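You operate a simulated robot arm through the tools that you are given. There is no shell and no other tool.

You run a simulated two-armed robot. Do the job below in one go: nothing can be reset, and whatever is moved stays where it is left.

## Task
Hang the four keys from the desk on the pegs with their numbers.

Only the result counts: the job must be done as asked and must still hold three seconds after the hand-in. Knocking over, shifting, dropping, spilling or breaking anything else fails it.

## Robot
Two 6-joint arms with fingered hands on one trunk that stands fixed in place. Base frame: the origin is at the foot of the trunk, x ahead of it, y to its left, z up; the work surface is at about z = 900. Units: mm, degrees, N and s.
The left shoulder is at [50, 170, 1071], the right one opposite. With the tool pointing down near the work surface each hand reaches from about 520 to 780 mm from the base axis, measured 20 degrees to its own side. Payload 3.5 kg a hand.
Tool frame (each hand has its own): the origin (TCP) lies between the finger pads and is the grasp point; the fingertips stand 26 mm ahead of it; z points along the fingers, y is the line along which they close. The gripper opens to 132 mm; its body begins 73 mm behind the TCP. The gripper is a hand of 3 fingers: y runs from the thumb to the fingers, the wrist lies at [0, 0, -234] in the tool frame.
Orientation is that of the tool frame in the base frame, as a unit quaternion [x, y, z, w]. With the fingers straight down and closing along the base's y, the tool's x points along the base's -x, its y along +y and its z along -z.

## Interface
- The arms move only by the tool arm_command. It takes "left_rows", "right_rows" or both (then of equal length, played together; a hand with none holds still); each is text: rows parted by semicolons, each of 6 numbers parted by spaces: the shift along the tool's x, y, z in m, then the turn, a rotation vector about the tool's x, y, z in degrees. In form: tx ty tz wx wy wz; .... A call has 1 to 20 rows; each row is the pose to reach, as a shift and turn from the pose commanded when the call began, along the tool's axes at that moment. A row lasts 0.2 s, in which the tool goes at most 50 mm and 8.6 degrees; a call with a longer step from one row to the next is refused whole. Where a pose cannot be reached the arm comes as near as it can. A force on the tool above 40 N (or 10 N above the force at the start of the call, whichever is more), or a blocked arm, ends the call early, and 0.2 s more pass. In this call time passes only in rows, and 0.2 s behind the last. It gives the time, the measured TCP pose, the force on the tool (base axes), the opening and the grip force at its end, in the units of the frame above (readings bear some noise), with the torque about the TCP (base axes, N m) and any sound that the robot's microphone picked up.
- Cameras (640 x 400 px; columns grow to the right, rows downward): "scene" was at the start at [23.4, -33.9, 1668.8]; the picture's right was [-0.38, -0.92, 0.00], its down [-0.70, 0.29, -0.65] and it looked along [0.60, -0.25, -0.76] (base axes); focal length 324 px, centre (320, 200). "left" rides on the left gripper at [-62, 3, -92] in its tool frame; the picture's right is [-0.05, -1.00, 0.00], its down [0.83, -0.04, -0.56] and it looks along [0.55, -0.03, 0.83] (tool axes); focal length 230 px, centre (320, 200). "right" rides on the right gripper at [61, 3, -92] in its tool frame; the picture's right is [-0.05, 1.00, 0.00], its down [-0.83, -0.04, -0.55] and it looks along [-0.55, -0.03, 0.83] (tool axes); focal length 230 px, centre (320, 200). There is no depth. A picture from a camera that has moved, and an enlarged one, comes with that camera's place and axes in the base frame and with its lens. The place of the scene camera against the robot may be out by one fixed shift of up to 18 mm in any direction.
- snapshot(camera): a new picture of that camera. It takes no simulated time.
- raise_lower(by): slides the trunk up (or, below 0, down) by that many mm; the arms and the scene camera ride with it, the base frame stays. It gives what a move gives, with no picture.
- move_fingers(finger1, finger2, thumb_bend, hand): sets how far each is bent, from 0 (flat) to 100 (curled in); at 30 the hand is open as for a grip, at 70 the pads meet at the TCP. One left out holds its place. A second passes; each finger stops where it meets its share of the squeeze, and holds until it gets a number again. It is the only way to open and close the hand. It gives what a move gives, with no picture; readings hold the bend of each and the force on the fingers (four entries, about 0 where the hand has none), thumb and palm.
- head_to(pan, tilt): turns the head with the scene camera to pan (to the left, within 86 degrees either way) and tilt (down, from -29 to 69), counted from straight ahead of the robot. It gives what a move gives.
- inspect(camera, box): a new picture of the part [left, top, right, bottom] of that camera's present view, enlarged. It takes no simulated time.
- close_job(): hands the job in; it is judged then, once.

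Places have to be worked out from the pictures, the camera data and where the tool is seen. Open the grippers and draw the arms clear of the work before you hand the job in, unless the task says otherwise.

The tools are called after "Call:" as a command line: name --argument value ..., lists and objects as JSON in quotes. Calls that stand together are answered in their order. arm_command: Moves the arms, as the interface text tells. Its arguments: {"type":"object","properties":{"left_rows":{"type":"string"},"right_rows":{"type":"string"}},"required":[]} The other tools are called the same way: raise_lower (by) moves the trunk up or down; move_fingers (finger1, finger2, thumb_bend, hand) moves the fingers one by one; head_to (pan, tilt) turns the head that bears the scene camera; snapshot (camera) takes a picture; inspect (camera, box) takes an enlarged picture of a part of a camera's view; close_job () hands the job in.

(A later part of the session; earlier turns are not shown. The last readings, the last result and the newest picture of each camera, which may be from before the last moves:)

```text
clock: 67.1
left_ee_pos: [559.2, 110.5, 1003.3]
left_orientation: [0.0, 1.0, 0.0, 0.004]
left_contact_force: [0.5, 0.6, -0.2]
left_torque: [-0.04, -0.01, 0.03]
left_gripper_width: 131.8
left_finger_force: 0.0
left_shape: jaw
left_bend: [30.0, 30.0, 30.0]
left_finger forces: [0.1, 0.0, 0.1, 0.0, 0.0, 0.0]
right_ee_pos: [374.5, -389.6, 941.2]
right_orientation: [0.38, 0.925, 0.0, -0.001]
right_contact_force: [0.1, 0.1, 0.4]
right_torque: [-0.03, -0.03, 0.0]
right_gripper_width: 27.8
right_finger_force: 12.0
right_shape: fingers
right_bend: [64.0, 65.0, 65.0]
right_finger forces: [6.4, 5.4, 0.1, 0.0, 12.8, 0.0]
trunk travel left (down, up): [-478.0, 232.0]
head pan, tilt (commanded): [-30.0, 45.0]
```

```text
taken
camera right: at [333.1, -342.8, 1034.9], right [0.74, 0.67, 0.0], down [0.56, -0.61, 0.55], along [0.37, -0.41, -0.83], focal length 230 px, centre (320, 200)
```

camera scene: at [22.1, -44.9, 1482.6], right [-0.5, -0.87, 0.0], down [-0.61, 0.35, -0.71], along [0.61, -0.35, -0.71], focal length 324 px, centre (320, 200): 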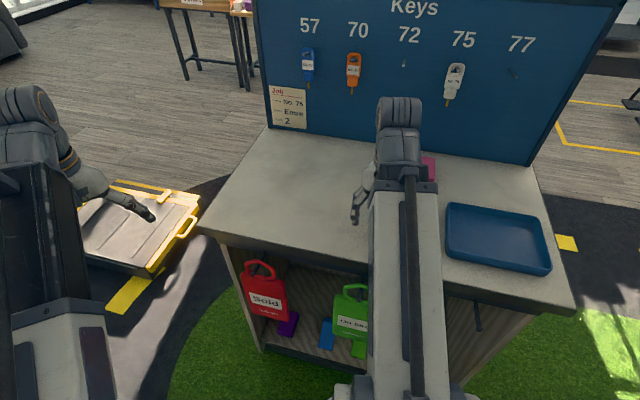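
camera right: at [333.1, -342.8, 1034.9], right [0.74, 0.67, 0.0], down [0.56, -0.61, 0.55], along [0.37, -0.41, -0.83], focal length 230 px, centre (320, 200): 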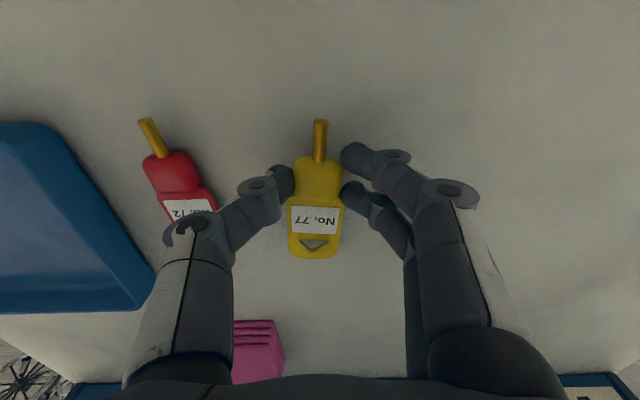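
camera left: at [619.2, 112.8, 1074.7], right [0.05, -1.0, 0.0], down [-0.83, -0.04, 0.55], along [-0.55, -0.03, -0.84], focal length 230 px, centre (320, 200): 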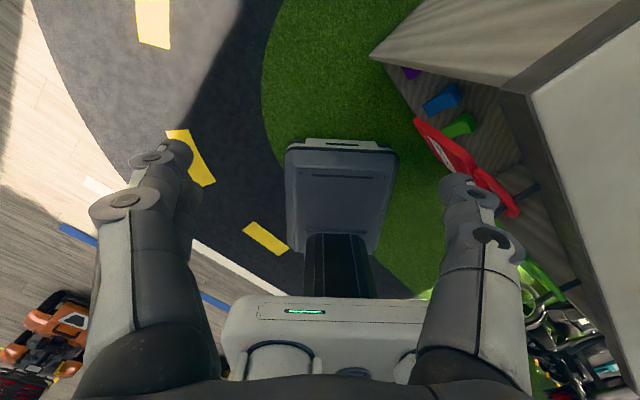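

Yellow is lifted with a balanced grip. I'll measure its pose in the hand.

Call:
inspect --camera "right" --box '[250, 110, 390, 280]'

```text
2.35 times, centred on (320, 195) of right
camera zoom: at [333.1, -342.8, 1034.9], right [0.74, 0.67, 0.0], down [0.56, -0.61, 0.55], along [0.37, -0.41, -0.83], focal length 541 px, centre (320, 212)
```

zoom: 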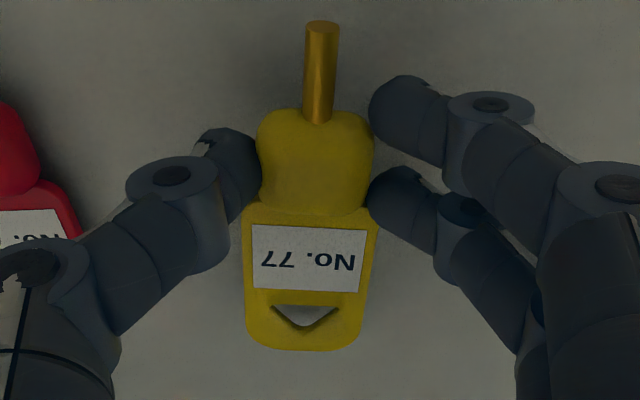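

Yellow hangs in the hand at about 6.3°, with the hole at tool (-55, -8, 27). I'll raise 20 mm with the trunk, square it up, then swing up and across toward peg 77 in one path.

Call:
raise_lower --by 20

Call:
arm_command --right_rows "0 0 0 0 0 -5.3"

Call:
arm_command --right_rows "-0.0296 -0.0257 -0.0068 0.896 -8.051 0; -0.0586 -0.0513 -0.0178 1.792 -16.1 0; -0.0862 -0.0767 -0.0323 2.688 -24.15 0; -0.1121 -0.1021 -0.0498 3.583 -32.2 0; -0.1353 -0.1269 -0.0699 4.479 -40.25 0; -0.1555 -0.1515 -0.0919 5.375 -48.3 0; -0.1723 -0.1759 -0.1153 6.271 -56.35 0; -0.1851 -0.1996 -0.1403 7.167 -64.4 0; -0.194 -0.223 -0.1661 8.063 -72.46 0; -0.1981 -0.2458 -0.193 8.959 -80.51 0"

Call:
snapshot --camera "scene"

Call:
snapshot --camera "right"

```text
clock: 67.8
left_ee_pos: [559.7, 110.7, 1023.4]
left_orientation: [-0.001, 1.0, -0.001, 0.004]
left_contact_force: [0.2, -0.2, -0.2]
left_torque: [0.0, 0.0, 0.0]
left_gripper_width: 131.7
left_finger_force: 0.1
left_shape: jaw
left_bend: [30.0, 30.0, 30.0]
left_finger forces: [0.0, 0.0, 0.0, 0.0, 0.0, 0.0]
right_ee_pos: [375.5, -389.0, 964.0]
right_orientation: [0.379, 0.925, 0.0, -0.001]
right_contact_force: [-0.6, 0.3, 0.3]
right_torque: [0.0, 0.02, 0.0]
right_gripper_width: 27.8
right_finger_force: 11.8
right_shape: fingers
right_bend: [64.0, 65.0, 65.0]
right_finger forces: [6.4, 5.3, 0.0, 0.1, 12.7, 0.0]
trunk travel left (down, up): [-498.0, 212.0]
head pan, tilt (commanded): [-30.0, 45.0]
```

```text
clock: 68.2
left_ee_pos: [559.9, 110.4, 1023.4]
left_orientation: [-0.001, 1.0, 0.0, 0.004]
left_contact_force: [0.6, -0.2, -0.7]
left_torque: [0.01, -0.01, 0.01]
left_gripper_width: 131.6
left_finger_force: 0.1
left_shape: jaw
left_bend: [30.0, 30.0, 30.0]
left_finger forces: [0.0, 0.0, 0.1, 0.0, 0.1, 0.0]
right_ee_pos: [374.7, -387.6, 963.8]
right_orientation: [0.337, 0.942, 0.001, 0.0]
right_contact_force: [0.0, -0.3, -0.7]
right_torque: [0.0, -0.01, 0.0]
right_gripper_width: 28.1
right_finger_force: 11.9
right_shape: fingers
right_bend: [64.0, 65.0, 65.0]
right_finger forces: [6.5, 5.3, 0.1, 0.2, 12.7, 0.1]
trunk travel left (down, up): [-498.0, 212.0]
head pan, tilt (commanded): [-30.0, 45.0]
```

```text
clock: 70.4
left_ee_pos: [559.7, 109.6, 1023.1]
left_orientation: [0.0, 1.0, 0.0, 0.004]
left_contact_force: [0.5, 0.0, -0.5]
left_torque: [-0.01, 0.02, 0.01]
left_gripper_width: 131.8
left_finger_force: 0.0
left_shape: jaw
left_bend: [30.0, 30.0, 30.0]
left_finger forces: [0.0, 0.0, 0.0, 0.0, 0.0, 0.0]
right_ee_pos: [370.3, -704.2, 1154.8]
right_orientation: [0.256, 0.715, -0.285, 0.584]
right_contact_force: [0.3, -0.2, -0.6]
right_torque: [0.0, 0.02, 0.01]
right_gripper_width: 27.7
right_finger_force: 12.0
right_shape: fingers
right_bend: [64.0, 66.0, 65.0]
right_finger forces: [6.0, 5.7, 0.1, 0.0, 11.7, 0.0]
trunk travel left (down, up): [-498.0, 212.0]
head pan, tilt (commanded): [-30.0, 45.0]
```

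```text
taken
camera scene: at [22.0, -44.9, 1486.1], right [-0.5, -0.87, 0.0], down [-0.61, 0.35, -0.71], along [0.61, -0.35, -0.71], focal length 324 px, centre (320, 200)
```

scene: 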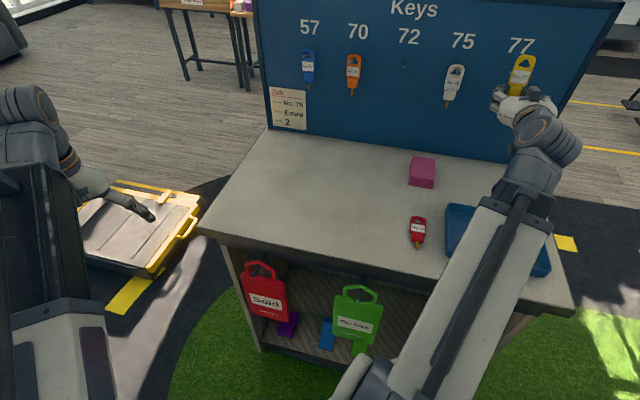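

```text
taken
camera right: at [298.2, -634.7, 1107.8], right [0.71, 0.7, -0.06], down [-0.26, 0.33, 0.91], along [0.66, -0.63, 0.42], focal length 230 px, centre (320, 200)
```

right: 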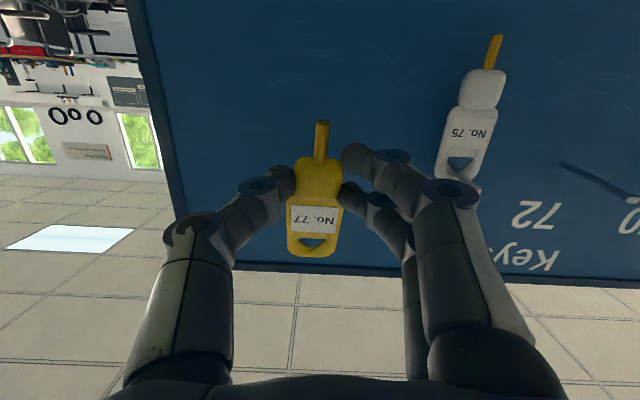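

The swing landed as planned at lateral -226. I'll lower the trunk 35 mm to peg height and check the alignment.

Call:
raise_lower --by -35

Call:
inspect --camera "scene" --box '[480, 10, 560, 70]'

Call:
snapshot --camera "scene"

```text
clock: 71.2
left_ee_pos: [559.9, 110.8, 989.4]
left_orientation: [0.001, 1.0, -0.001, 0.004]
left_contact_force: [-0.6, -0.2, 0.3]
left_torque: [-0.01, -0.01, -0.02]
left_gripper_width: 131.9
left_finger_force: 0.1
left_shape: jaw
left_bend: [30.0, 30.0, 30.0]
left_finger forces: [0.0, 0.0, 0.1, 0.1, 0.1, 0.0]
right_ee_pos: [371.7, -704.1, 1118.4]
right_orientation: [0.256, 0.716, -0.285, 0.583]
right_contact_force: [-0.4, 0.1, -0.4]
right_torque: [0.01, -0.01, -0.02]
right_gripper_width: 27.4
right_finger_force: 11.8
right_shape: fingers
right_bend: [64.0, 66.0, 65.0]
right_finger forces: [6.1, 5.9, 0.0, 0.1, 11.8, 0.1]
trunk travel left (down, up): [-463.0, 247.0]
head pan, tilt (commanded): [-30.0, 45.0]
```

```text
6.67 times, centred on (520, 40) of scene
camera zoom: at [21.9, -44.8, 1451.1], right [-0.5, -0.87, 0.0], down [-0.61, 0.35, -0.71], along [0.61, -0.35, -0.71], focal length 2159 px, centre (-1013, 1267)
```

zoom: 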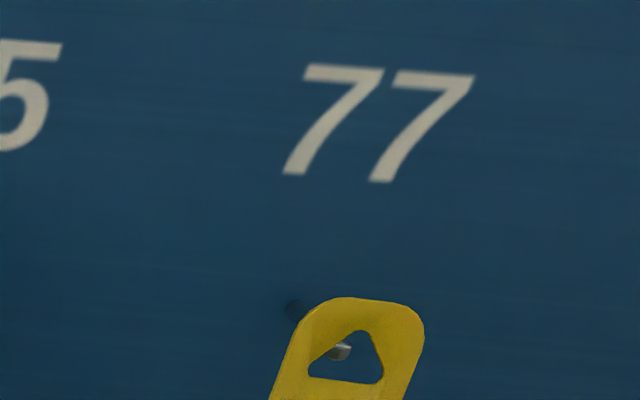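

```text
taken
camera scene: at [21.9, -44.8, 1451.1], right [-0.5, -0.87, 0.0], down [-0.61, 0.35, -0.71], along [0.61, -0.35, -0.71], focal length 324 px, centre (320, 200)
```

scene: 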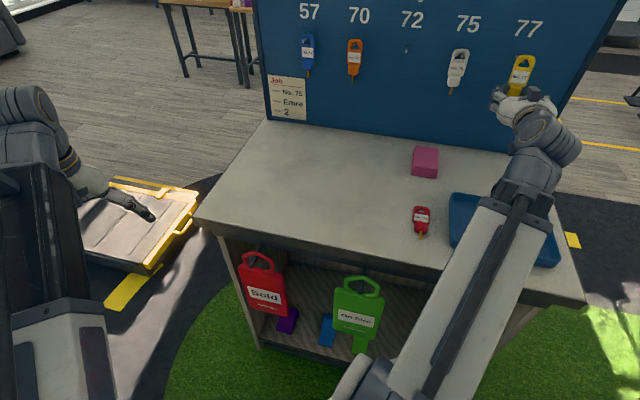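

Peg 77's tip shows through the hole. Extrapolating to the tip plane, I need about 2 mm to the right. I'll apply that and advance through the tip.

Call:
arm_command --right_rows "0.0002 -0.002 0 0 0 0; -0.0006 -0.0021 0.006 0 0 0; -0.0011 -0.0021 0.012 0 0 0; -0.0012 -0.0021 0.018 0 0 0; -0.0012 -0.0021 0.023 0 0 0; -0.0012 -0.0021 0.028 0 0 0"

Call:
inspect --camera "scene" --box '[480, 10, 560, 70]'

Call:
inspect --camera "right" --box '[250, 160, 390, 300]'

```text
clock: 72.6
left_ee_pos: [560.3, 110.4, 988.7]
left_orientation: [0.001, 1.0, 0.0, 0.003]
left_contact_force: [-0.4, 0.6, 0.7]
left_torque: [0.01, 0.01, -0.08]
left_gripper_width: 132.0
left_finger_force: 0.1
left_shape: jaw
left_bend: [30.0, 30.0, 30.0]
left_finger forces: [0.0, 0.0, 0.0, 0.0, 0.1, 0.0]
right_ee_pos: [390.5, -726.1, 1117.2]
right_orientation: [0.256, 0.716, -0.284, 0.584]
right_contact_force: [-1.0, 0.3, -1.2]
right_torque: [0.01, 0.01, -0.01]
right_gripper_width: 27.8
right_finger_force: 12.1
right_shape: fingers
right_bend: [64.0, 67.0, 65.0]
right_finger forces: [6.2, 6.3, 0.1, 0.0, 11.9, 0.1]
trunk travel left (down, up): [-463.0, 247.0]
head pan, tilt (commanded): [-30.0, 45.0]
```

```text
6.67 times, centred on (520, 40) of scene
camera zoom: at [22.0, -44.9, 1451.1], right [-0.5, -0.87, 0.0], down [-0.61, 0.35, -0.71], along [0.61, -0.35, -0.71], focal length 2159 px, centre (-1013, 1267)
```

zoom: 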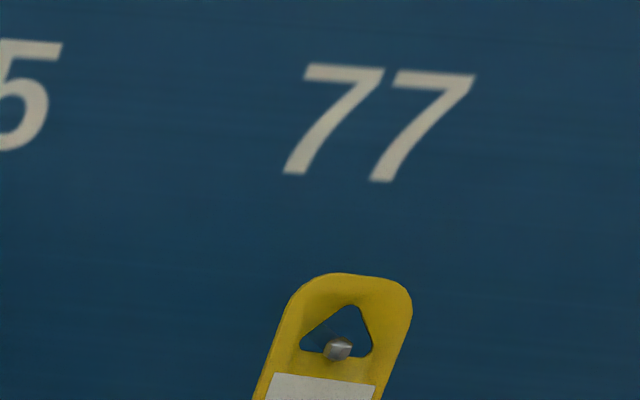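

```text
2.86 times, centred on (320, 230) of right
camera zoom: at [316.2, -655.4, 1070.3], right [0.71, 0.7, -0.06], down [-0.26, 0.33, 0.91], along [0.66, -0.63, 0.42], focal length 657 px, centre (320, 114)
```

zoom: 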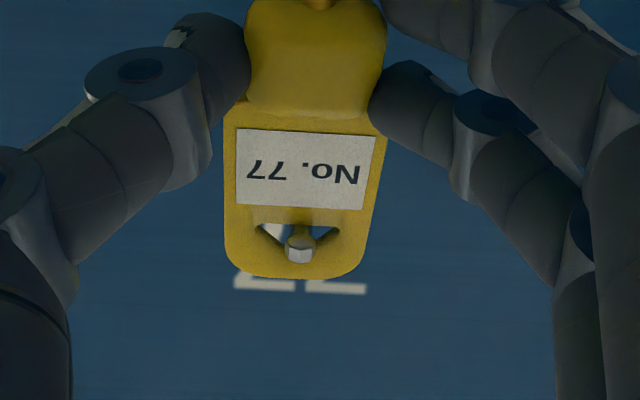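

The peg is through hole 77. I'll continue 22 mm along the slope while easing down 4 mm.

Call:
arm_command --right_rows "0.002 0.0002 0.002 0 0 0; 0.003 0.0003 0.007 0 0 0; 0.0035 0.0004 0.012 0 0 0; 0.004 0.0004 0.017 0 0 0; 0.0045 0.0005 0.022 0 0 0"

Call:
inspect --camera "scene" --box '[480, 10, 560, 70]'

Call:
inspect --camera "right" --box '[250, 160, 390, 300]'

```text
clock: 73.8
left_ee_pos: [559.1, 110.1, 988.2]
left_orientation: [0.001, 1.0, 0.0, 0.003]
left_contact_force: [0.8, 0.0, -0.4]
left_torque: [-0.01, -0.01, 0.03]
left_gripper_width: 132.0
left_finger_force: 0.0
left_shape: jaw
left_bend: [30.0, 30.0, 30.0]
left_finger forces: [0.1, 0.0, 0.0, 0.1, 0.1, 0.0]
right_ee_pos: [403.5, -740.2, 1108.0]
right_orientation: [0.256, 0.716, -0.284, 0.584]
right_contact_force: [0.6, 0.0, -1.0]
right_torque: [0.0, -0.01, 0.03]
right_gripper_width: 27.5
right_finger_force: 12.0
right_shape: fingers
right_bend: [64.0, 67.0, 65.0]
right_finger forces: [6.1, 6.0, 0.0, 0.1, 11.6, 0.0]
trunk travel left (down, up): [-463.0, 247.0]
head pan, tilt (commanded): [-30.0, 45.0]
```

```text
6.67 times, centred on (520, 40) of scene
camera zoom: at [22.0, -44.9, 1451.1], right [-0.5, -0.87, 0.0], down [-0.61, 0.35, -0.71], along [0.61, -0.35, -0.71], focal length 2159 px, centre (-1013, 1267)
```

zoom: 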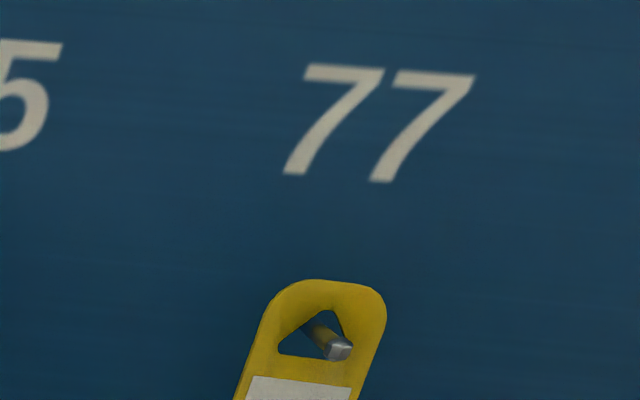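

```text
2.86 times, centred on (320, 230) of right
camera zoom: at [330.7, -670.4, 1060.9], right [0.71, 0.7, -0.06], down [-0.26, 0.33, 0.91], along [0.66, -0.63, 0.42], focal length 657 px, centre (320, 114)
```

zoom: 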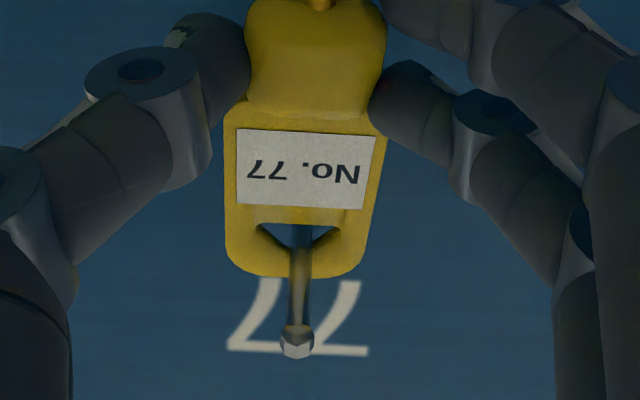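

The peg is well through and centred. I'll lower until it takes the key's weight.

Call:
arm_command --right_rows "0.002 0.0002 0.0003 0 0 0; 0.004 0.0004 0.0006 0 0 0; 0.006 0.0007 0.001 0 0 0; 0.0075 0.0008 0.0012 0 0 0"

Call:
inspect --camera "scene" --box '[480, 10, 560, 70]'

Call:
inspect --camera "right" --box '[250, 160, 390, 300]'

```text
clock: 74.8
left_ee_pos: [559.2, 110.8, 989.3]
left_orientation: [-0.001, 1.0, 0.0, 0.004]
left_contact_force: [0.0, 0.2, -0.3]
left_torque: [0.0, -0.05, -0.06]
left_gripper_width: 132.1
left_finger_force: 0.1
left_shape: jaw
left_bend: [30.0, 30.0, 30.0]
left_finger forces: [0.0, 0.0, 0.0, 0.0, 0.1, 0.0]
right_ee_pos: [404.6, -740.0, 1103.1]
right_orientation: [0.256, 0.715, -0.285, 0.585]
right_contact_force: [2.2, -2.8, 8.8]
right_torque: [-0.14, -0.09, -0.03]
right_gripper_width: 27.4
right_finger_force: 10.5
right_shape: fingers
right_bend: [65.0, 67.0, 65.0]
right_finger forces: [5.2, 5.1, 0.0, 0.1, 10.9, 0.0]
trunk travel left (down, up): [-463.0, 247.0]
head pan, tilt (commanded): [-30.0, 45.0]
```

```text
6.67 times, centred on (520, 40) of scene
camera zoom: at [21.8, -44.3, 1451.3], right [-0.5, -0.87, 0.0], down [-0.61, 0.35, -0.71], along [0.61, -0.35, -0.71], focal length 2159 px, centre (-1013, 1267)
```

zoom: 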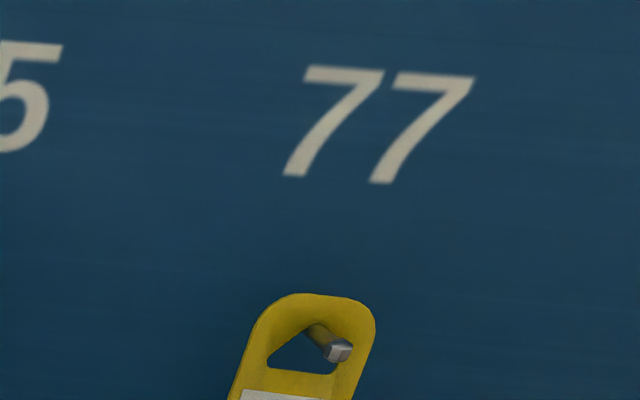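

```text
2.86 times, centred on (320, 230) of right
camera zoom: at [332.1, -669.6, 1055.2], right [0.71, 0.7, -0.06], down [-0.26, 0.33, 0.91], along [0.66, -0.63, 0.42], focal length 657 px, centre (320, 114)
```

zoom: 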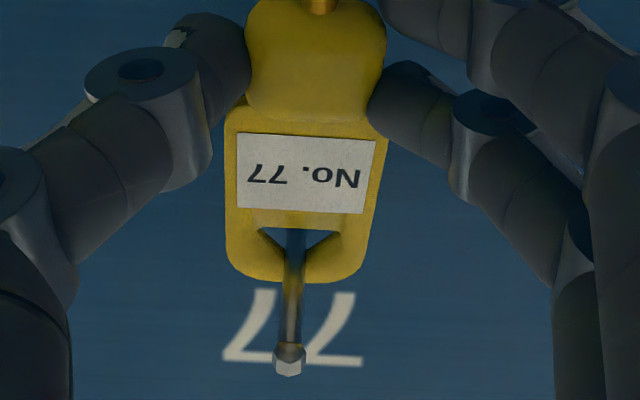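

The peg carries the load at 8.8 N. I'll relieve it by 1.5 mm and open the fingers.

Call:
arm_command --right_rows "-0.0015 -0.0002 -0.0002 0 0 0"

Call:
move_fingers --hand "right" --finger1 45 --finger2 45 --thumb_bend 45

Call:
snapshot --camera "right"

Call:
inspect --camera "scene" --box '[430, 0, 570, 105]'

```text
clock: 75.2
left_ee_pos: [559.1, 111.5, 988.5]
left_orientation: [0.0, 1.0, -0.001, 0.004]
left_contact_force: [0.2, 0.9, 0.2]
left_torque: [0.01, 0.01, -0.02]
left_gripper_width: 131.9
left_finger_force: 0.0
left_shape: jaw
left_bend: [30.0, 30.0, 30.0]
left_finger forces: [0.0, 0.0, 0.1, 0.0, 0.1, 0.0]
right_ee_pos: [404.8, -740.5, 1102.4]
right_orientation: [0.256, 0.717, -0.285, 0.583]
right_contact_force: [1.6, -1.8, 7.1]
right_torque: [-0.11, -0.06, 0.03]
right_gripper_width: 27.3
right_finger_force: 10.9
right_shape: fingers
right_bend: [65.0, 67.0, 65.0]
right_finger forces: [5.8, 5.4, 0.0, 0.1, 10.9, 0.0]
trunk travel left (down, up): [-463.0, 247.0]
head pan, tilt (commanded): [-30.0, 45.0]
```

```text
clock: 76.2
left_ee_pos: [559.7, 108.9, 987.7]
left_orientation: [0.0, 1.0, 0.0, 0.004]
left_contact_force: [0.5, -0.2, 0.0]
left_torque: [0.01, -0.02, -0.01]
left_gripper_width: 131.9
left_finger_force: 0.0
left_shape: jaw
left_bend: [30.0, 30.0, 30.0]
left_finger forces: [0.1, 0.0, 0.1, 0.0, 0.1, 0.0]
right_ee_pos: [405.4, -739.3, 1101.5]
right_orientation: [0.255, 0.716, -0.283, 0.584]
right_contact_force: [0.4, -1.2, 0.9]
right_torque: [-0.02, 0.0, -0.02]
right_gripper_width: 84.1
right_finger_force: 0.0
right_shape: fingers
right_bend: [45.0, 45.0, 45.0]
right_finger forces: [0.1, 0.0, 0.1, 0.0, 0.0, 0.0]
trunk travel left (down, up): [-463.0, 247.0]
head pan, tilt (commanded): [-30.0, 45.0]
```

```text
taken
camera right: at [331.9, -669.9, 1055.6], right [0.71, 0.7, -0.06], down [-0.26, 0.33, 0.91], along [0.66, -0.63, 0.42], focal length 230 px, centre (320, 200)
```

right: 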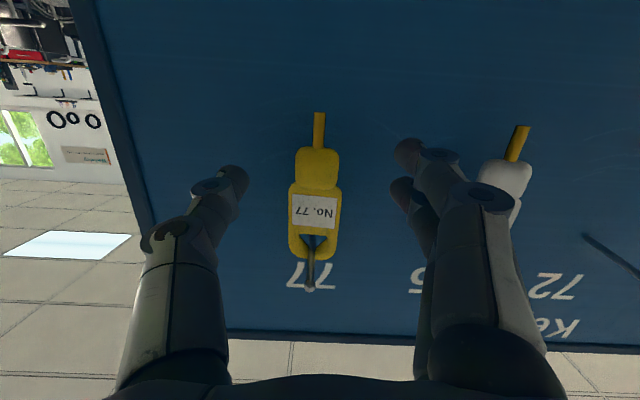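

```text
3.81 times, centred on (500, 52) of scene
camera zoom: at [22.0, -44.8, 1451.1], right [-0.5, -0.87, 0.0], down [-0.61, 0.35, -0.71], along [0.61, -0.35, -0.71], focal length 1234 px, centre (-366, 762)
```

zoom: 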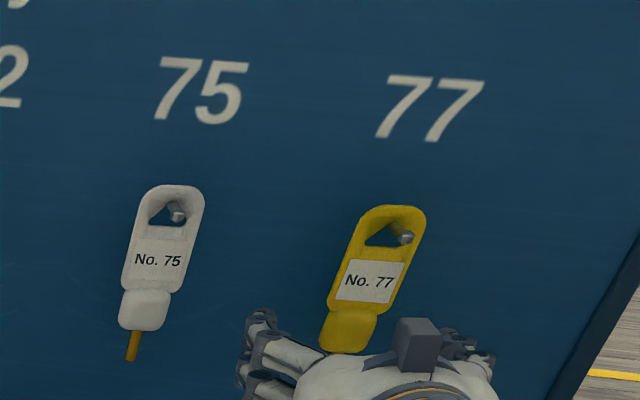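

Yellow is on peg 77 and white still hangs on 75. I'll back the hand out 42 mm.

Call:
arm_command --right_rows "0 0 -0.01 0 0 0; 0 0 -0.02 0 0 0; 0 0 -0.03 0 0 0; 0 0 -0.042 0 0 0"

Call:
inspect --camera "scene" --box '[280, 0, 570, 110]'

Call:
inspect --camera "scene" --box '[380, 170, 580, 290]'

```text
clock: 77.2
left_ee_pos: [560.2, 110.5, 988.2]
left_orientation: [0.001, 1.0, 0.0, 0.003]
left_contact_force: [1.0, 0.3, -0.5]
left_torque: [0.02, 0.02, 0.0]
left_gripper_width: 131.8
left_finger_force: 0.1
left_shape: jaw
left_bend: [30.0, 30.0, 30.0]
left_finger forces: [0.1, 0.0, 0.0, 0.0, 0.0, 0.0]
right_ee_pos: [376.0, -711.7, 1109.0]
right_orientation: [0.257, 0.716, -0.285, 0.583]
right_contact_force: [0.2, -0.7, -0.1]
right_torque: [0.0, -0.04, -0.03]
right_gripper_width: 84.1
right_finger_force: 0.1
right_shape: fingers
right_bend: [45.0, 45.0, 45.0]
right_finger forces: [0.0, 0.0, 0.1, 0.0, 0.0, 0.1]
trunk travel left (down, up): [-463.0, 247.0]
head pan, tilt (commanded): [-30.0, 45.0]
```

```text
2.21 times, centred on (425, 55) of scene
camera zoom: at [22.0, -44.8, 1451.1], right [-0.5, -0.87, 0.0], down [-0.61, 0.35, -0.71], along [0.61, -0.35, -0.71], focal length 715 px, centre (88, 520)
```

zoom: 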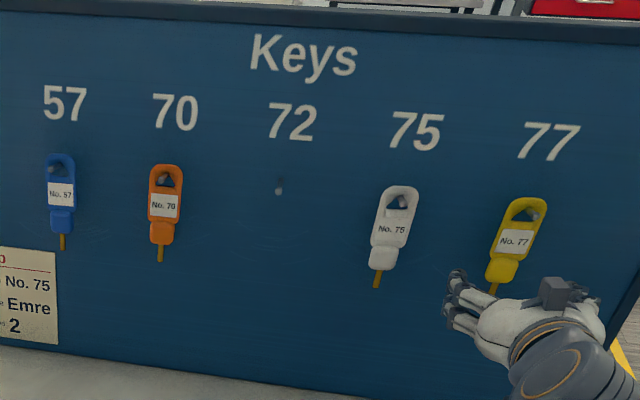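

```text
3.20 times, centred on (480, 230) of scene
camera zoom: at [22.0, -44.8, 1451.1], right [-0.5, -0.87, 0.0], down [-0.61, 0.35, -0.71], along [0.61, -0.35, -0.71], focal length 1036 px, centre (-192, 104)
```

zoom: 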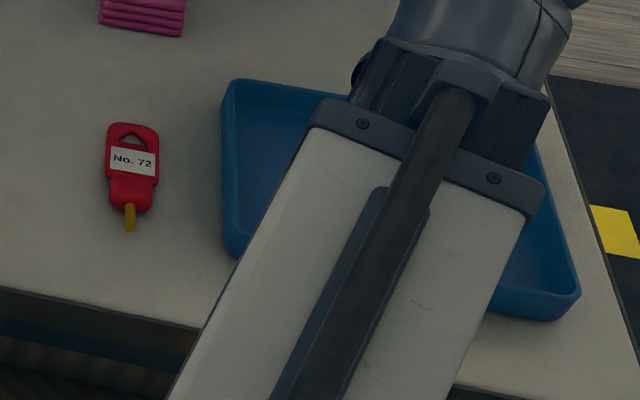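

Blue, white and yellow hang on their pegs, leaving only red (72). Red lies near the tray and close to the trunk, so I plan to drag it left and outward with one fingertip in its hole before grasping. First I'll raise the trunk 25 mm and swing the hand over red.

Call:
raise_lower --by 25

Call:
arm_command --right_rows "0.0283 0.014 0.0009 -0.896 8.051 0; 0.0557 0.0281 -0.0027 -1.792 16.1 0; 0.082 0.0418 -0.0107 -2.688 24.15 0; 0.1063 0.0554 -0.0231 -3.583 32.2 0; 0.1282 0.0688 -0.0395 -4.479 40.25 0; 0.1472 0.0817 -0.0593 -5.375 48.3 0; 0.1625 0.0943 -0.0822 -6.271 56.35 0; 0.1739 0.1065 -0.1076 -7.167 64.4 0; 0.1813 0.1182 -0.1353 -8.063 72.46 0; 0.1841 0.1294 -0.164 -8.959 80.51 0"

Call:
snapshot --camera "right"

Call:
snapshot --camera "scene"

```text
clock: 77.9
left_ee_pos: [561.4, 110.3, 1014.5]
left_orientation: [0.0, 1.0, 0.0, 0.004]
left_contact_force: [0.3, 0.2, 0.4]
left_torque: [-0.02, -0.05, 0.05]
left_gripper_width: 131.7
left_finger_force: 0.0
left_shape: jaw
left_bend: [30.0, 30.0, 30.0]
left_finger forces: [0.0, 0.0, 0.0, 0.1, 0.0, 0.0]
right_ee_pos: [376.7, -711.4, 1133.3]
right_orientation: [0.257, 0.716, -0.285, 0.584]
right_contact_force: [0.1, 0.2, 0.5]
right_torque: [0.01, 0.03, -0.01]
right_gripper_width: 84.0
right_finger_force: 0.1
right_shape: fingers
right_bend: [45.0, 45.0, 45.0]
right_finger forces: [0.1, 0.0, 0.1, 0.0, 0.1, 0.1]
trunk travel left (down, up): [-488.0, 222.0]
head pan, tilt (commanded): [-30.0, 45.0]
```

```text
clock: 80.1
left_ee_pos: [559.8, 110.2, 1013.4]
left_orientation: [0.0, 1.0, -0.001, 0.003]
left_contact_force: [-0.7, 0.4, 0.1]
left_torque: [-0.01, 0.03, 0.0]
left_gripper_width: 132.0
left_finger_force: 0.0
left_shape: jaw
left_bend: [30.0, 30.0, 30.0]
left_finger forces: [0.1, 0.0, 0.1, 0.0, 0.0, 0.0]
right_ee_pos: [318.3, -496.4, 965.4]
right_orientation: [0.337, 0.942, 0.0, -0.002]
right_contact_force: [0.1, -1.0, -0.2]
right_torque: [-0.04, -0.01, 0.01]
right_gripper_width: 84.0
right_finger_force: 0.0
right_shape: fingers
right_bend: [45.0, 45.0, 45.0]
right_finger forces: [0.0, 0.0, 0.0, 0.0, 0.1, 0.0]
trunk travel left (down, up): [-488.0, 222.0]
head pan, tilt (commanded): [-30.0, 45.0]
```

```text
taken
camera right: at [272.1, -455.0, 1057.2], right [0.67, 0.74, 0.0], down [0.62, -0.56, 0.55], along [0.41, -0.37, -0.83], focal length 230 px, centre (320, 200)
```

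right: 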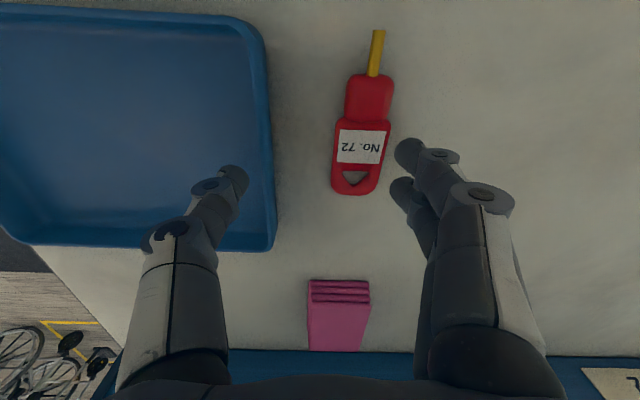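

```text
taken
camera scene: at [22.0, -44.8, 1476.1], right [-0.5, -0.87, 0.0], down [-0.61, 0.35, -0.71], along [0.61, -0.35, -0.71], focal length 324 px, centre (320, 200)
```

scene: 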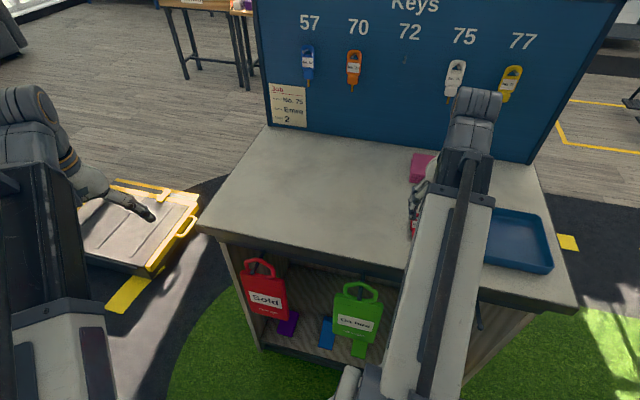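

The tray rim is about 56 mm from red's axis, which is tight for the thumb. I'll drag the key away using the thumb tip in its hole: set all digits to 56 and move so the thumb tip is above the hole.

Call:
move_fingers --hand "right" --finger1 56 --finger2 56 --thumb_bend 56

Call:
arm_command --right_rows "-0.0066 0.0178 0 0 0 0; -0.0133 0.0357 0 0 0 0; -0.0199 0.0535 0 0 0 0"

Call:
snapshot --camera "right"

Call:
inspect --camera "right" --box '[170, 60, 330, 230]'

```text
clock: 81.1
left_ee_pos: [558.4, 110.4, 1013.4]
left_orientation: [0.0, 1.0, 0.0, 0.003]
left_contact_force: [-0.5, 0.3, 0.1]
left_torque: [0.03, 0.03, 0.03]
left_gripper_width: 131.9
left_finger_force: 0.0
left_shape: jaw
left_bend: [30.0, 30.0, 30.0]
left_finger forces: [0.1, 0.0, 0.1, 0.0, 0.0, 0.0]
right_ee_pos: [317.0, -497.9, 964.8]
right_orientation: [0.336, 0.942, 0.0, -0.001]
right_contact_force: [-0.4, 0.3, -0.4]
right_torque: [0.04, 0.01, 0.0]
right_gripper_width: 48.5
right_finger_force: 0.0
right_shape: fingers
right_bend: [56.0, 56.0, 56.0]
right_finger forces: [0.0, 0.0, 0.1, 0.0, 0.0, 0.1]
trunk travel left (down, up): [-488.0, 222.0]
head pan, tilt (commanded): [-30.0, 45.0]
```

```text
clock: 81.9
left_ee_pos: [560.2, 110.7, 1012.9]
left_orientation: [-0.001, 1.0, 0.0, 0.003]
left_contact_force: [-0.4, 0.1, -0.3]
left_torque: [0.0, -0.04, 0.02]
left_gripper_width: 131.8
left_finger_force: 0.0
left_shape: jaw
left_bend: [30.0, 30.0, 30.0]
left_finger forces: [0.0, 0.1, 0.1, 0.1, 0.0, 0.1]
right_ee_pos: [367.2, -469.4, 964.4]
right_orientation: [0.336, 0.942, 0.0, -0.001]
right_contact_force: [-0.4, -0.2, 0.3]
right_torque: [-0.01, 0.03, -0.01]
right_gripper_width: 48.6
right_finger_force: 0.0
right_shape: fingers
right_bend: [56.0, 56.0, 56.0]
right_finger forces: [0.0, 0.0, 0.1, 0.0, 0.1, 0.1]
trunk travel left (down, up): [-488.0, 222.0]
head pan, tilt (commanded): [-30.0, 45.0]
```

```text
taken
camera right: at [321.2, -427.3, 1056.0], right [0.67, 0.74, 0.0], down [0.62, -0.56, 0.55], along [0.41, -0.37, -0.83], focal length 230 px, centre (320, 200)
```

right: 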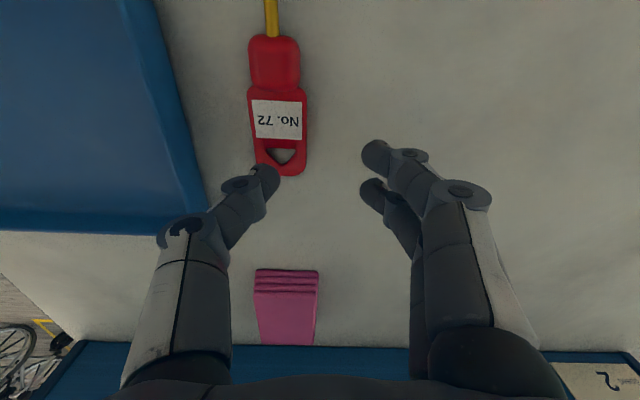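

```text
2.35 times, centred on (250, 145) of right
camera zoom: at [321.2, -427.3, 1056.0], right [0.67, 0.74, 0.0], down [0.62, -0.56, 0.55], along [0.41, -0.37, -0.83], focal length 541 px, centre (485, 329)
```

zoom: 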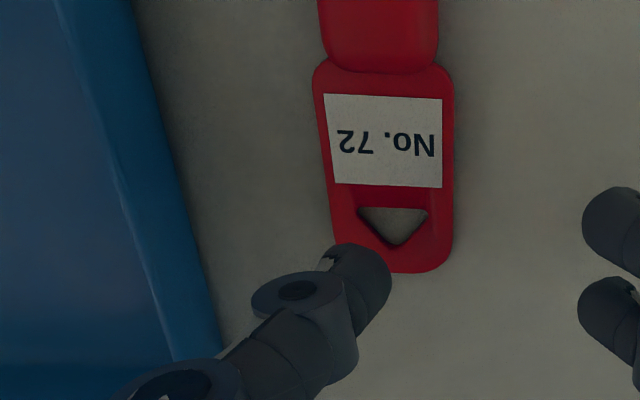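

The hole's centre is about (1, 2.7) mm from the thumb tip. I'll correct that and descend 30 mm so the tip dips into the hole.

Call:
arm_command --right_rows "0.001 0.0027 0.01 0 0 0; 0.001 0.0027 0.02 0 0 0; 0.001 0.0027 0.026 0 0 0; 0.001 0.0027 0.0295 0 0 0"

Call:
inspect --camera "right" --box '[170, 60, 330, 230]'

```text
clock: 82.9
left_ee_pos: [558.8, 111.3, 1014.2]
left_orientation: [0.0, 1.0, -0.001, 0.003]
left_contact_force: [-0.4, -0.1, 0.0]
left_torque: [0.01, 0.01, -0.01]
left_gripper_width: 131.7
left_finger_force: 0.1
left_shape: jaw
left_bend: [30.0, 30.0, 30.0]
left_finger forces: [0.0, 0.0, 0.0, 0.1, 0.1, 0.0]
right_ee_pos: [367.5, -466.0, 938.4]
right_orientation: [0.336, 0.942, -0.002, 0.002]
right_contact_force: [1.5, -3.4, 34.5]
right_torque: [-0.93, 0.88, 0.1]
right_gripper_width: 48.3
right_finger_force: 17.7
right_shape: fingers
right_bend: [56.0, 56.0, 58.0]
right_finger forces: [0.1, 0.0, 0.0, 0.0, 34.8, 0.0]
trunk travel left (down, up): [-488.0, 222.0]
head pan, tilt (commanded): [-30.0, 45.0]
```

```text
2.35 times, centred on (250, 145) of right
camera zoom: at [322.4, -423.4, 1029.6], right [0.67, 0.74, 0.0], down [0.61, -0.56, 0.56], along [0.41, -0.38, -0.83], focal length 541 px, centre (485, 329)
```

zoom: 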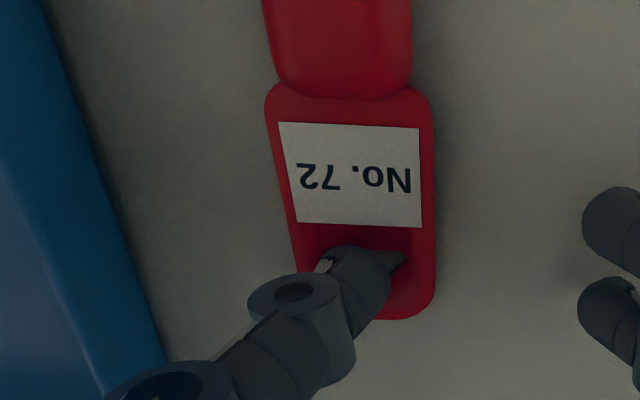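

The thumb presses the hole edge at 35 N without sinking fully. I'll ease off to a light press and drag slowly outward and left, watching the key.

Call:
arm_command --right_rows "0 0 -0.0022 0 0 0; 0 0.0015 -0.0022 0 0 0"

Call:
inspect --camera "right" --box '[170, 60, 330, 230]'

```text
clock: 83.5
left_ee_pos: [559.1, 111.6, 1013.3]
left_orientation: [0.0, 1.0, -0.001, 0.004]
left_contact_force: [0.6, 0.1, 0.8]
left_torque: [0.02, 0.0, 0.01]
left_gripper_width: 132.0
left_finger_force: 0.2
left_shape: jaw
left_bend: [30.0, 30.0, 30.0]
left_finger forces: [0.1, 0.0, 0.1, 0.1, 0.0, 0.1]
right_ee_pos: [369.4, -465.4, 938.7]
right_orientation: [0.336, 0.942, -0.001, 0.0]
right_contact_force: [1.9, -4.3, 25.2]
right_torque: [-0.8, 0.64, 0.16]
right_gripper_width: 50.3
right_finger_force: 12.5
right_shape: fingers
right_bend: [56.0, 56.0, 57.0]
right_finger forces: [0.0, 0.1, 0.1, 0.1, 24.9, 0.1]
trunk travel left (down, up): [-488.0, 222.0]
head pan, tilt (commanded): [-30.0, 45.0]
```

```text
2.35 times, centred on (250, 145) of right
camera zoom: at [324.2, -421.9, 1030.1], right [0.67, 0.74, 0.0], down [0.61, -0.56, 0.56], along [0.41, -0.37, -0.83], focal length 541 px, centre (485, 329)
```

zoom: 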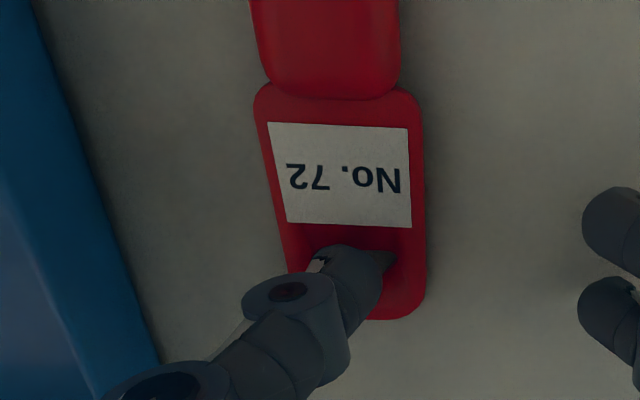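

Still 25 N. I'll ease another millimetre and try a 20 mm diagonal drag.

Call:
arm_command --right_rows "0 0 -0.001 0 0 0; -0.005 0.003 -0.001 0 0 0; -0.01 0.006 -0.001 0 0 0; -0.015 0.009 -0.001 0 0 0; -0.02 0.012 -0.001 0 0 0"

Call:
snapshot --camera "right"

```text
clock: 84.7
left_ee_pos: [560.1, 109.9, 1014.5]
left_orientation: [0.0, 1.0, 0.001, 0.003]
left_contact_force: [0.2, 0.3, -0.1]
left_torque: [0.0, 0.01, 0.02]
left_gripper_width: 131.8
left_finger_force: 0.1
left_shape: jaw
left_bend: [30.0, 30.0, 30.0]
left_finger forces: [0.1, 0.0, 0.0, 0.0, 0.1, 0.0]
right_ee_pos: [393.7, -469.8, 938.9]
right_orientation: [0.336, 0.942, 0.0, 0.0]
right_contact_force: [0.5, 0.1, -0.8]
right_torque: [0.01, 0.0, -0.05]
right_gripper_width: 48.2
right_finger_force: 0.0
right_shape: fingers
right_bend: [56.0, 56.0, 56.0]
right_finger forces: [0.0, 0.0, 0.0, 0.0, 0.0, 0.0]
trunk travel left (down, up): [-488.0, 222.0]
head pan, tilt (commanded): [-30.0, 45.0]
```

```text
taken
camera right: at [347.6, -426.6, 1030.6], right [0.67, 0.74, 0.0], down [0.62, -0.56, 0.55], along [0.41, -0.37, -0.83], focal length 230 px, centre (320, 200)
```

right: 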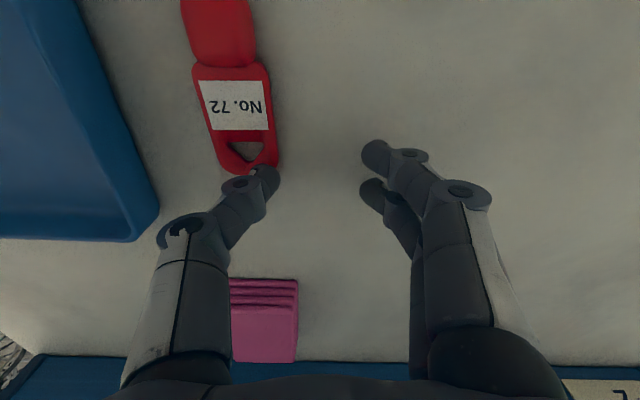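

The thumb slipped off, but the key slid about 9 mm outward, which brings the block within tool-down reach (h ≈ 392 mm). The tray wall stands about 58 mm from the key axis, enough if I pre-close the thumb further. I'll rise and move over the red block.

Call:
raise_lower --by 15

Call:
arm_command --right_rows "0 0 -0.011 0 0 0; 0.0225 -0.014 -0.011 0 0 1; 0.045 -0.028 -0.011 0 0 2; 0.0676 -0.0421 -0.011 0 0 2.6"

Call:
snapshot --camera "right"

Call:
inspect --camera "right" --box '[220, 90, 380, 250]'

```text
clock: 85.3
left_ee_pos: [561.3, 111.0, 1028.7]
left_orientation: [0.0, 1.0, 0.0, 0.004]
left_contact_force: [-1.2, 0.4, -0.5]
left_torque: [0.0, 0.02, 0.0]
left_gripper_width: 132.1
left_finger_force: 0.1
left_shape: jaw
left_bend: [30.0, 30.0, 30.0]
left_finger forces: [0.1, 0.1, 0.0, 0.0, 0.0, 0.0]
right_ee_pos: [392.9, -469.6, 953.2]
right_orientation: [0.336, 0.942, 0.0, -0.001]
right_contact_force: [-0.2, 0.5, 0.5]
right_torque: [0.01, -0.01, 0.03]
right_gripper_width: 48.5
right_finger_force: 0.1
right_shape: fingers
right_bend: [56.0, 56.0, 56.0]
right_finger forces: [0.1, 0.1, 0.1, 0.1, 0.0, 0.0]
trunk travel left (down, up): [-503.0, 207.0]
head pan, tilt (commanded): [-30.0, 45.0]
```

```text
clock: 86.3
left_ee_pos: [559.0, 110.7, 1028.3]
left_orientation: [-0.001, 1.0, 0.0, 0.003]
left_contact_force: [-0.3, -0.9, 0.7]
left_torque: [0.02, 0.0, -0.01]
left_gripper_width: 131.7
left_finger_force: 0.0
left_shape: jaw
left_bend: [30.0, 30.0, 30.0]
left_finger forces: [0.1, 0.0, 0.1, 0.1, 0.1, 0.0]
right_ee_pos: [313.3, -459.7, 962.4]
right_orientation: [0.358, 0.934, 0.0, 0.001]
right_contact_force: [-0.3, -0.2, 1.0]
right_torque: [0.0, -0.01, 0.0]
right_gripper_width: 48.0
right_finger_force: 0.0
right_shape: fingers
right_bend: [56.0, 56.0, 56.0]
right_finger forces: [0.0, 0.1, 0.0, 0.0, 0.0, 0.0]
trunk travel left (down, up): [-503.0, 207.0]
head pan, tilt (commanded): [-30.0, 45.0]
```

```text
taken
camera right: at [269.1, -415.2, 1055.3], right [0.71, 0.71, 0.0], down [0.59, -0.59, 0.55], along [0.39, -0.39, -0.83], focal length 230 px, centre (320, 200)
```

right: 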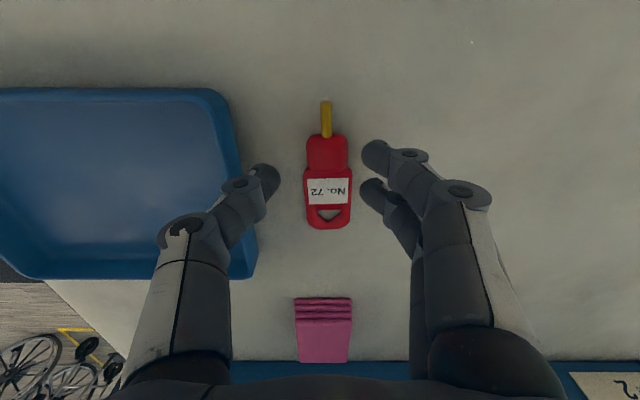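

```text
2.50 times, centred on (300, 170) of right
camera zoom: at [269.1, -415.2, 1055.3], right [0.71, 0.71, 0.0], down [0.59, -0.59, 0.55], along [0.39, -0.39, -0.83], focal length 575 px, centre (370, 275)
```

zoom: 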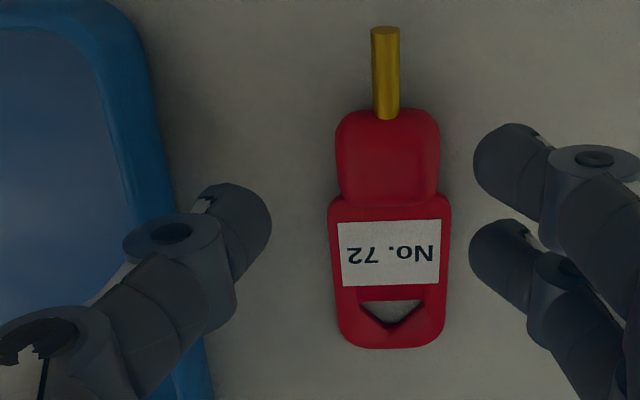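

The red key is well aligned (0.8°), with its block 60 mm from the tray's edge. I'll pre-close the thumb to 60, make the small correction, and lower with the trunk in two steps.

Call:
move_fingers --hand "right" --finger1 56 --finger2 56 --thumb_bend 60

Call:
arm_command --right_rows "0.0015 0.0023 0 0 0 0.8"

Call:
raise_lower --by -20

Call:
snapshot --camera "right"

Call:
inspect --camera "right" --box '[180, 110, 400, 270]'

```text
clock: 87.3
left_ee_pos: [560.2, 110.3, 1028.9]
left_orientation: [0.0, 1.0, -0.001, 0.003]
left_contact_force: [0.2, 0.0, -0.2]
left_torque: [0.03, -0.03, 0.02]
left_gripper_width: 131.9
left_finger_force: 0.0
left_shape: jaw
left_bend: [30.0, 30.0, 30.0]
left_finger forces: [0.0, 0.0, 0.0, 0.0, 0.1, 0.0]
right_ee_pos: [312.7, -459.7, 963.0]
right_orientation: [0.358, 0.934, 0.0, -0.001]
right_contact_force: [-0.1, -0.3, 0.3]
right_torque: [0.05, 0.01, -0.01]
right_gripper_width: 42.1
right_finger_force: 0.0
right_shape: fingers
right_bend: [56.0, 56.0, 60.0]
right_finger forces: [0.0, 0.0, 0.0, 0.1, 0.0, 0.1]
trunk travel left (down, up): [-503.0, 207.0]
head pan, tilt (commanded): [-30.0, 45.0]
```

```text
clock: 87.7
left_ee_pos: [558.8, 110.6, 1028.2]
left_orientation: [0.0, 1.0, 0.0, 0.003]
left_contact_force: [0.2, -0.7, -0.2]
left_torque: [-0.01, 0.02, -0.01]
left_gripper_width: 131.8
left_finger_force: 0.0
left_shape: jaw
left_bend: [30.0, 30.0, 30.0]
left_finger forces: [0.1, 0.0, 0.0, 0.0, 0.0, 0.0]
right_ee_pos: [313.0, -457.2, 963.9]
right_orientation: [0.364, 0.931, 0.0, -0.001]
right_contact_force: [0.3, 0.2, -0.3]
right_torque: [0.03, 0.03, -0.04]
right_gripper_width: 42.1
right_finger_force: 0.0
right_shape: fingers
right_bend: [56.0, 56.0, 60.0]
right_finger forces: [0.0, 0.0, 0.1, 0.0, 0.0, 0.0]
trunk travel left (down, up): [-503.0, 207.0]
head pan, tilt (commanded): [-30.0, 45.0]
```

```text
clock: 88.4
left_ee_pos: [559.3, 111.5, 1009.4]
left_orientation: [0.0, 1.0, 0.0, 0.004]
left_contact_force: [0.5, -0.2, -1.0]
left_torque: [0.02, 0.0, -0.03]
left_gripper_width: 132.1
left_finger_force: 0.0
left_shape: jaw
left_bend: [30.0, 30.0, 30.0]
left_finger forces: [0.1, 0.0, 0.0, 0.0, 0.1, 0.0]
right_ee_pos: [312.9, -456.5, 943.7]
right_orientation: [0.364, 0.931, 0.0, -0.001]
right_contact_force: [-0.6, 0.4, 0.0]
right_torque: [0.02, 0.01, 0.0]
right_gripper_width: 42.3
right_finger_force: 0.1
right_shape: fingers
right_bend: [56.0, 56.0, 60.0]
right_finger forces: [0.1, 0.1, 0.1, 0.0, 0.0, 0.0]
trunk travel left (down, up): [-483.0, 227.0]
head pan, tilt (commanded): [-30.0, 45.0]
```

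```text
taken
camera right: at [270.8, -411.5, 1036.0], right [0.72, 0.7, 0.0], down [0.58, -0.6, 0.55], along [0.39, -0.4, -0.83], focal length 230 px, centre (320, 200)
```

right: 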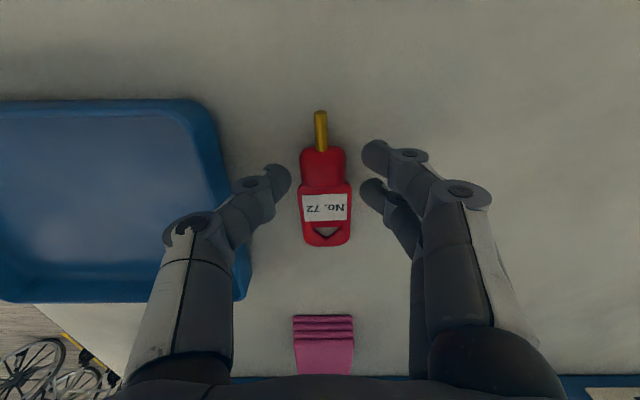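

```text
2.50 times, centred on (290, 190) of right
camera zoom: at [270.8, -411.5, 1036.0], right [0.72, 0.7, 0.0], down [0.58, -0.6, 0.55], along [0.39, -0.4, -0.83], focal length 575 px, centre (395, 225)
```

zoom: 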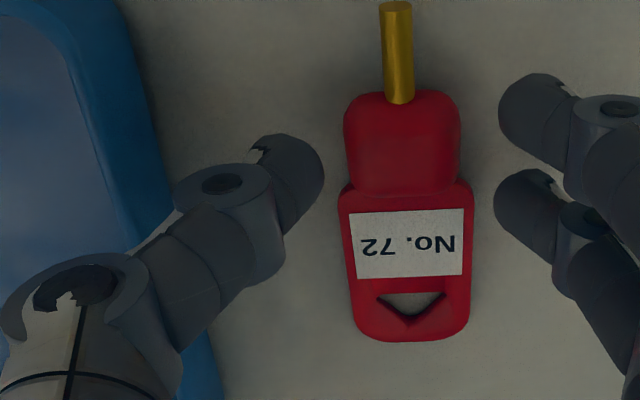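

There's about 10 mm of clearance between the thumb and tray wall, and the block is centred. I'll lower the remaining distance.

Call:
raise_lower --by -9.5

Call:
snapshot --camera "right"

```text
clock: 89.0
left_ee_pos: [558.6, 111.6, 999.5]
left_orientation: [0.0, 1.0, 0.0, 0.004]
left_contact_force: [0.7, 0.7, -0.4]
left_torque: [0.01, -0.01, 0.0]
left_gripper_width: 131.9
left_finger_force: 0.1
left_shape: jaw
left_bend: [30.0, 30.0, 30.0]
left_finger forces: [0.0, 0.0, 0.0, 0.1, 0.0, 0.0]
right_ee_pos: [314.6, -455.8, 935.0]
right_orientation: [0.364, 0.931, 0.001, -0.001]
right_contact_force: [-0.5, 0.2, 0.2]
right_torque: [-0.01, -0.01, 0.02]
right_gripper_width: 41.8
right_finger_force: 0.1
right_shape: fingers
right_bend: [56.0, 56.0, 60.0]
right_finger forces: [0.0, 0.0, 0.0, 0.1, 0.0, 0.0]
trunk travel left (down, up): [-474.0, 236.0]
head pan, tilt (commanded): [-30.0, 45.0]
```

```text
taken
camera right: at [270.8, -411.5, 1026.5], right [0.72, 0.7, 0.0], down [0.58, -0.6, 0.55], along [0.39, -0.4, -0.83], focal length 230 px, centre (320, 200)
```

right: 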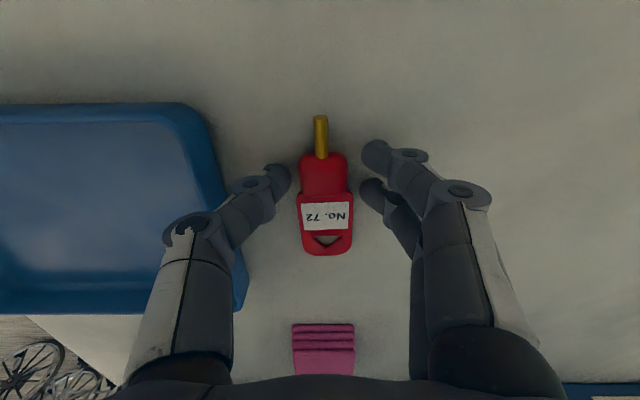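

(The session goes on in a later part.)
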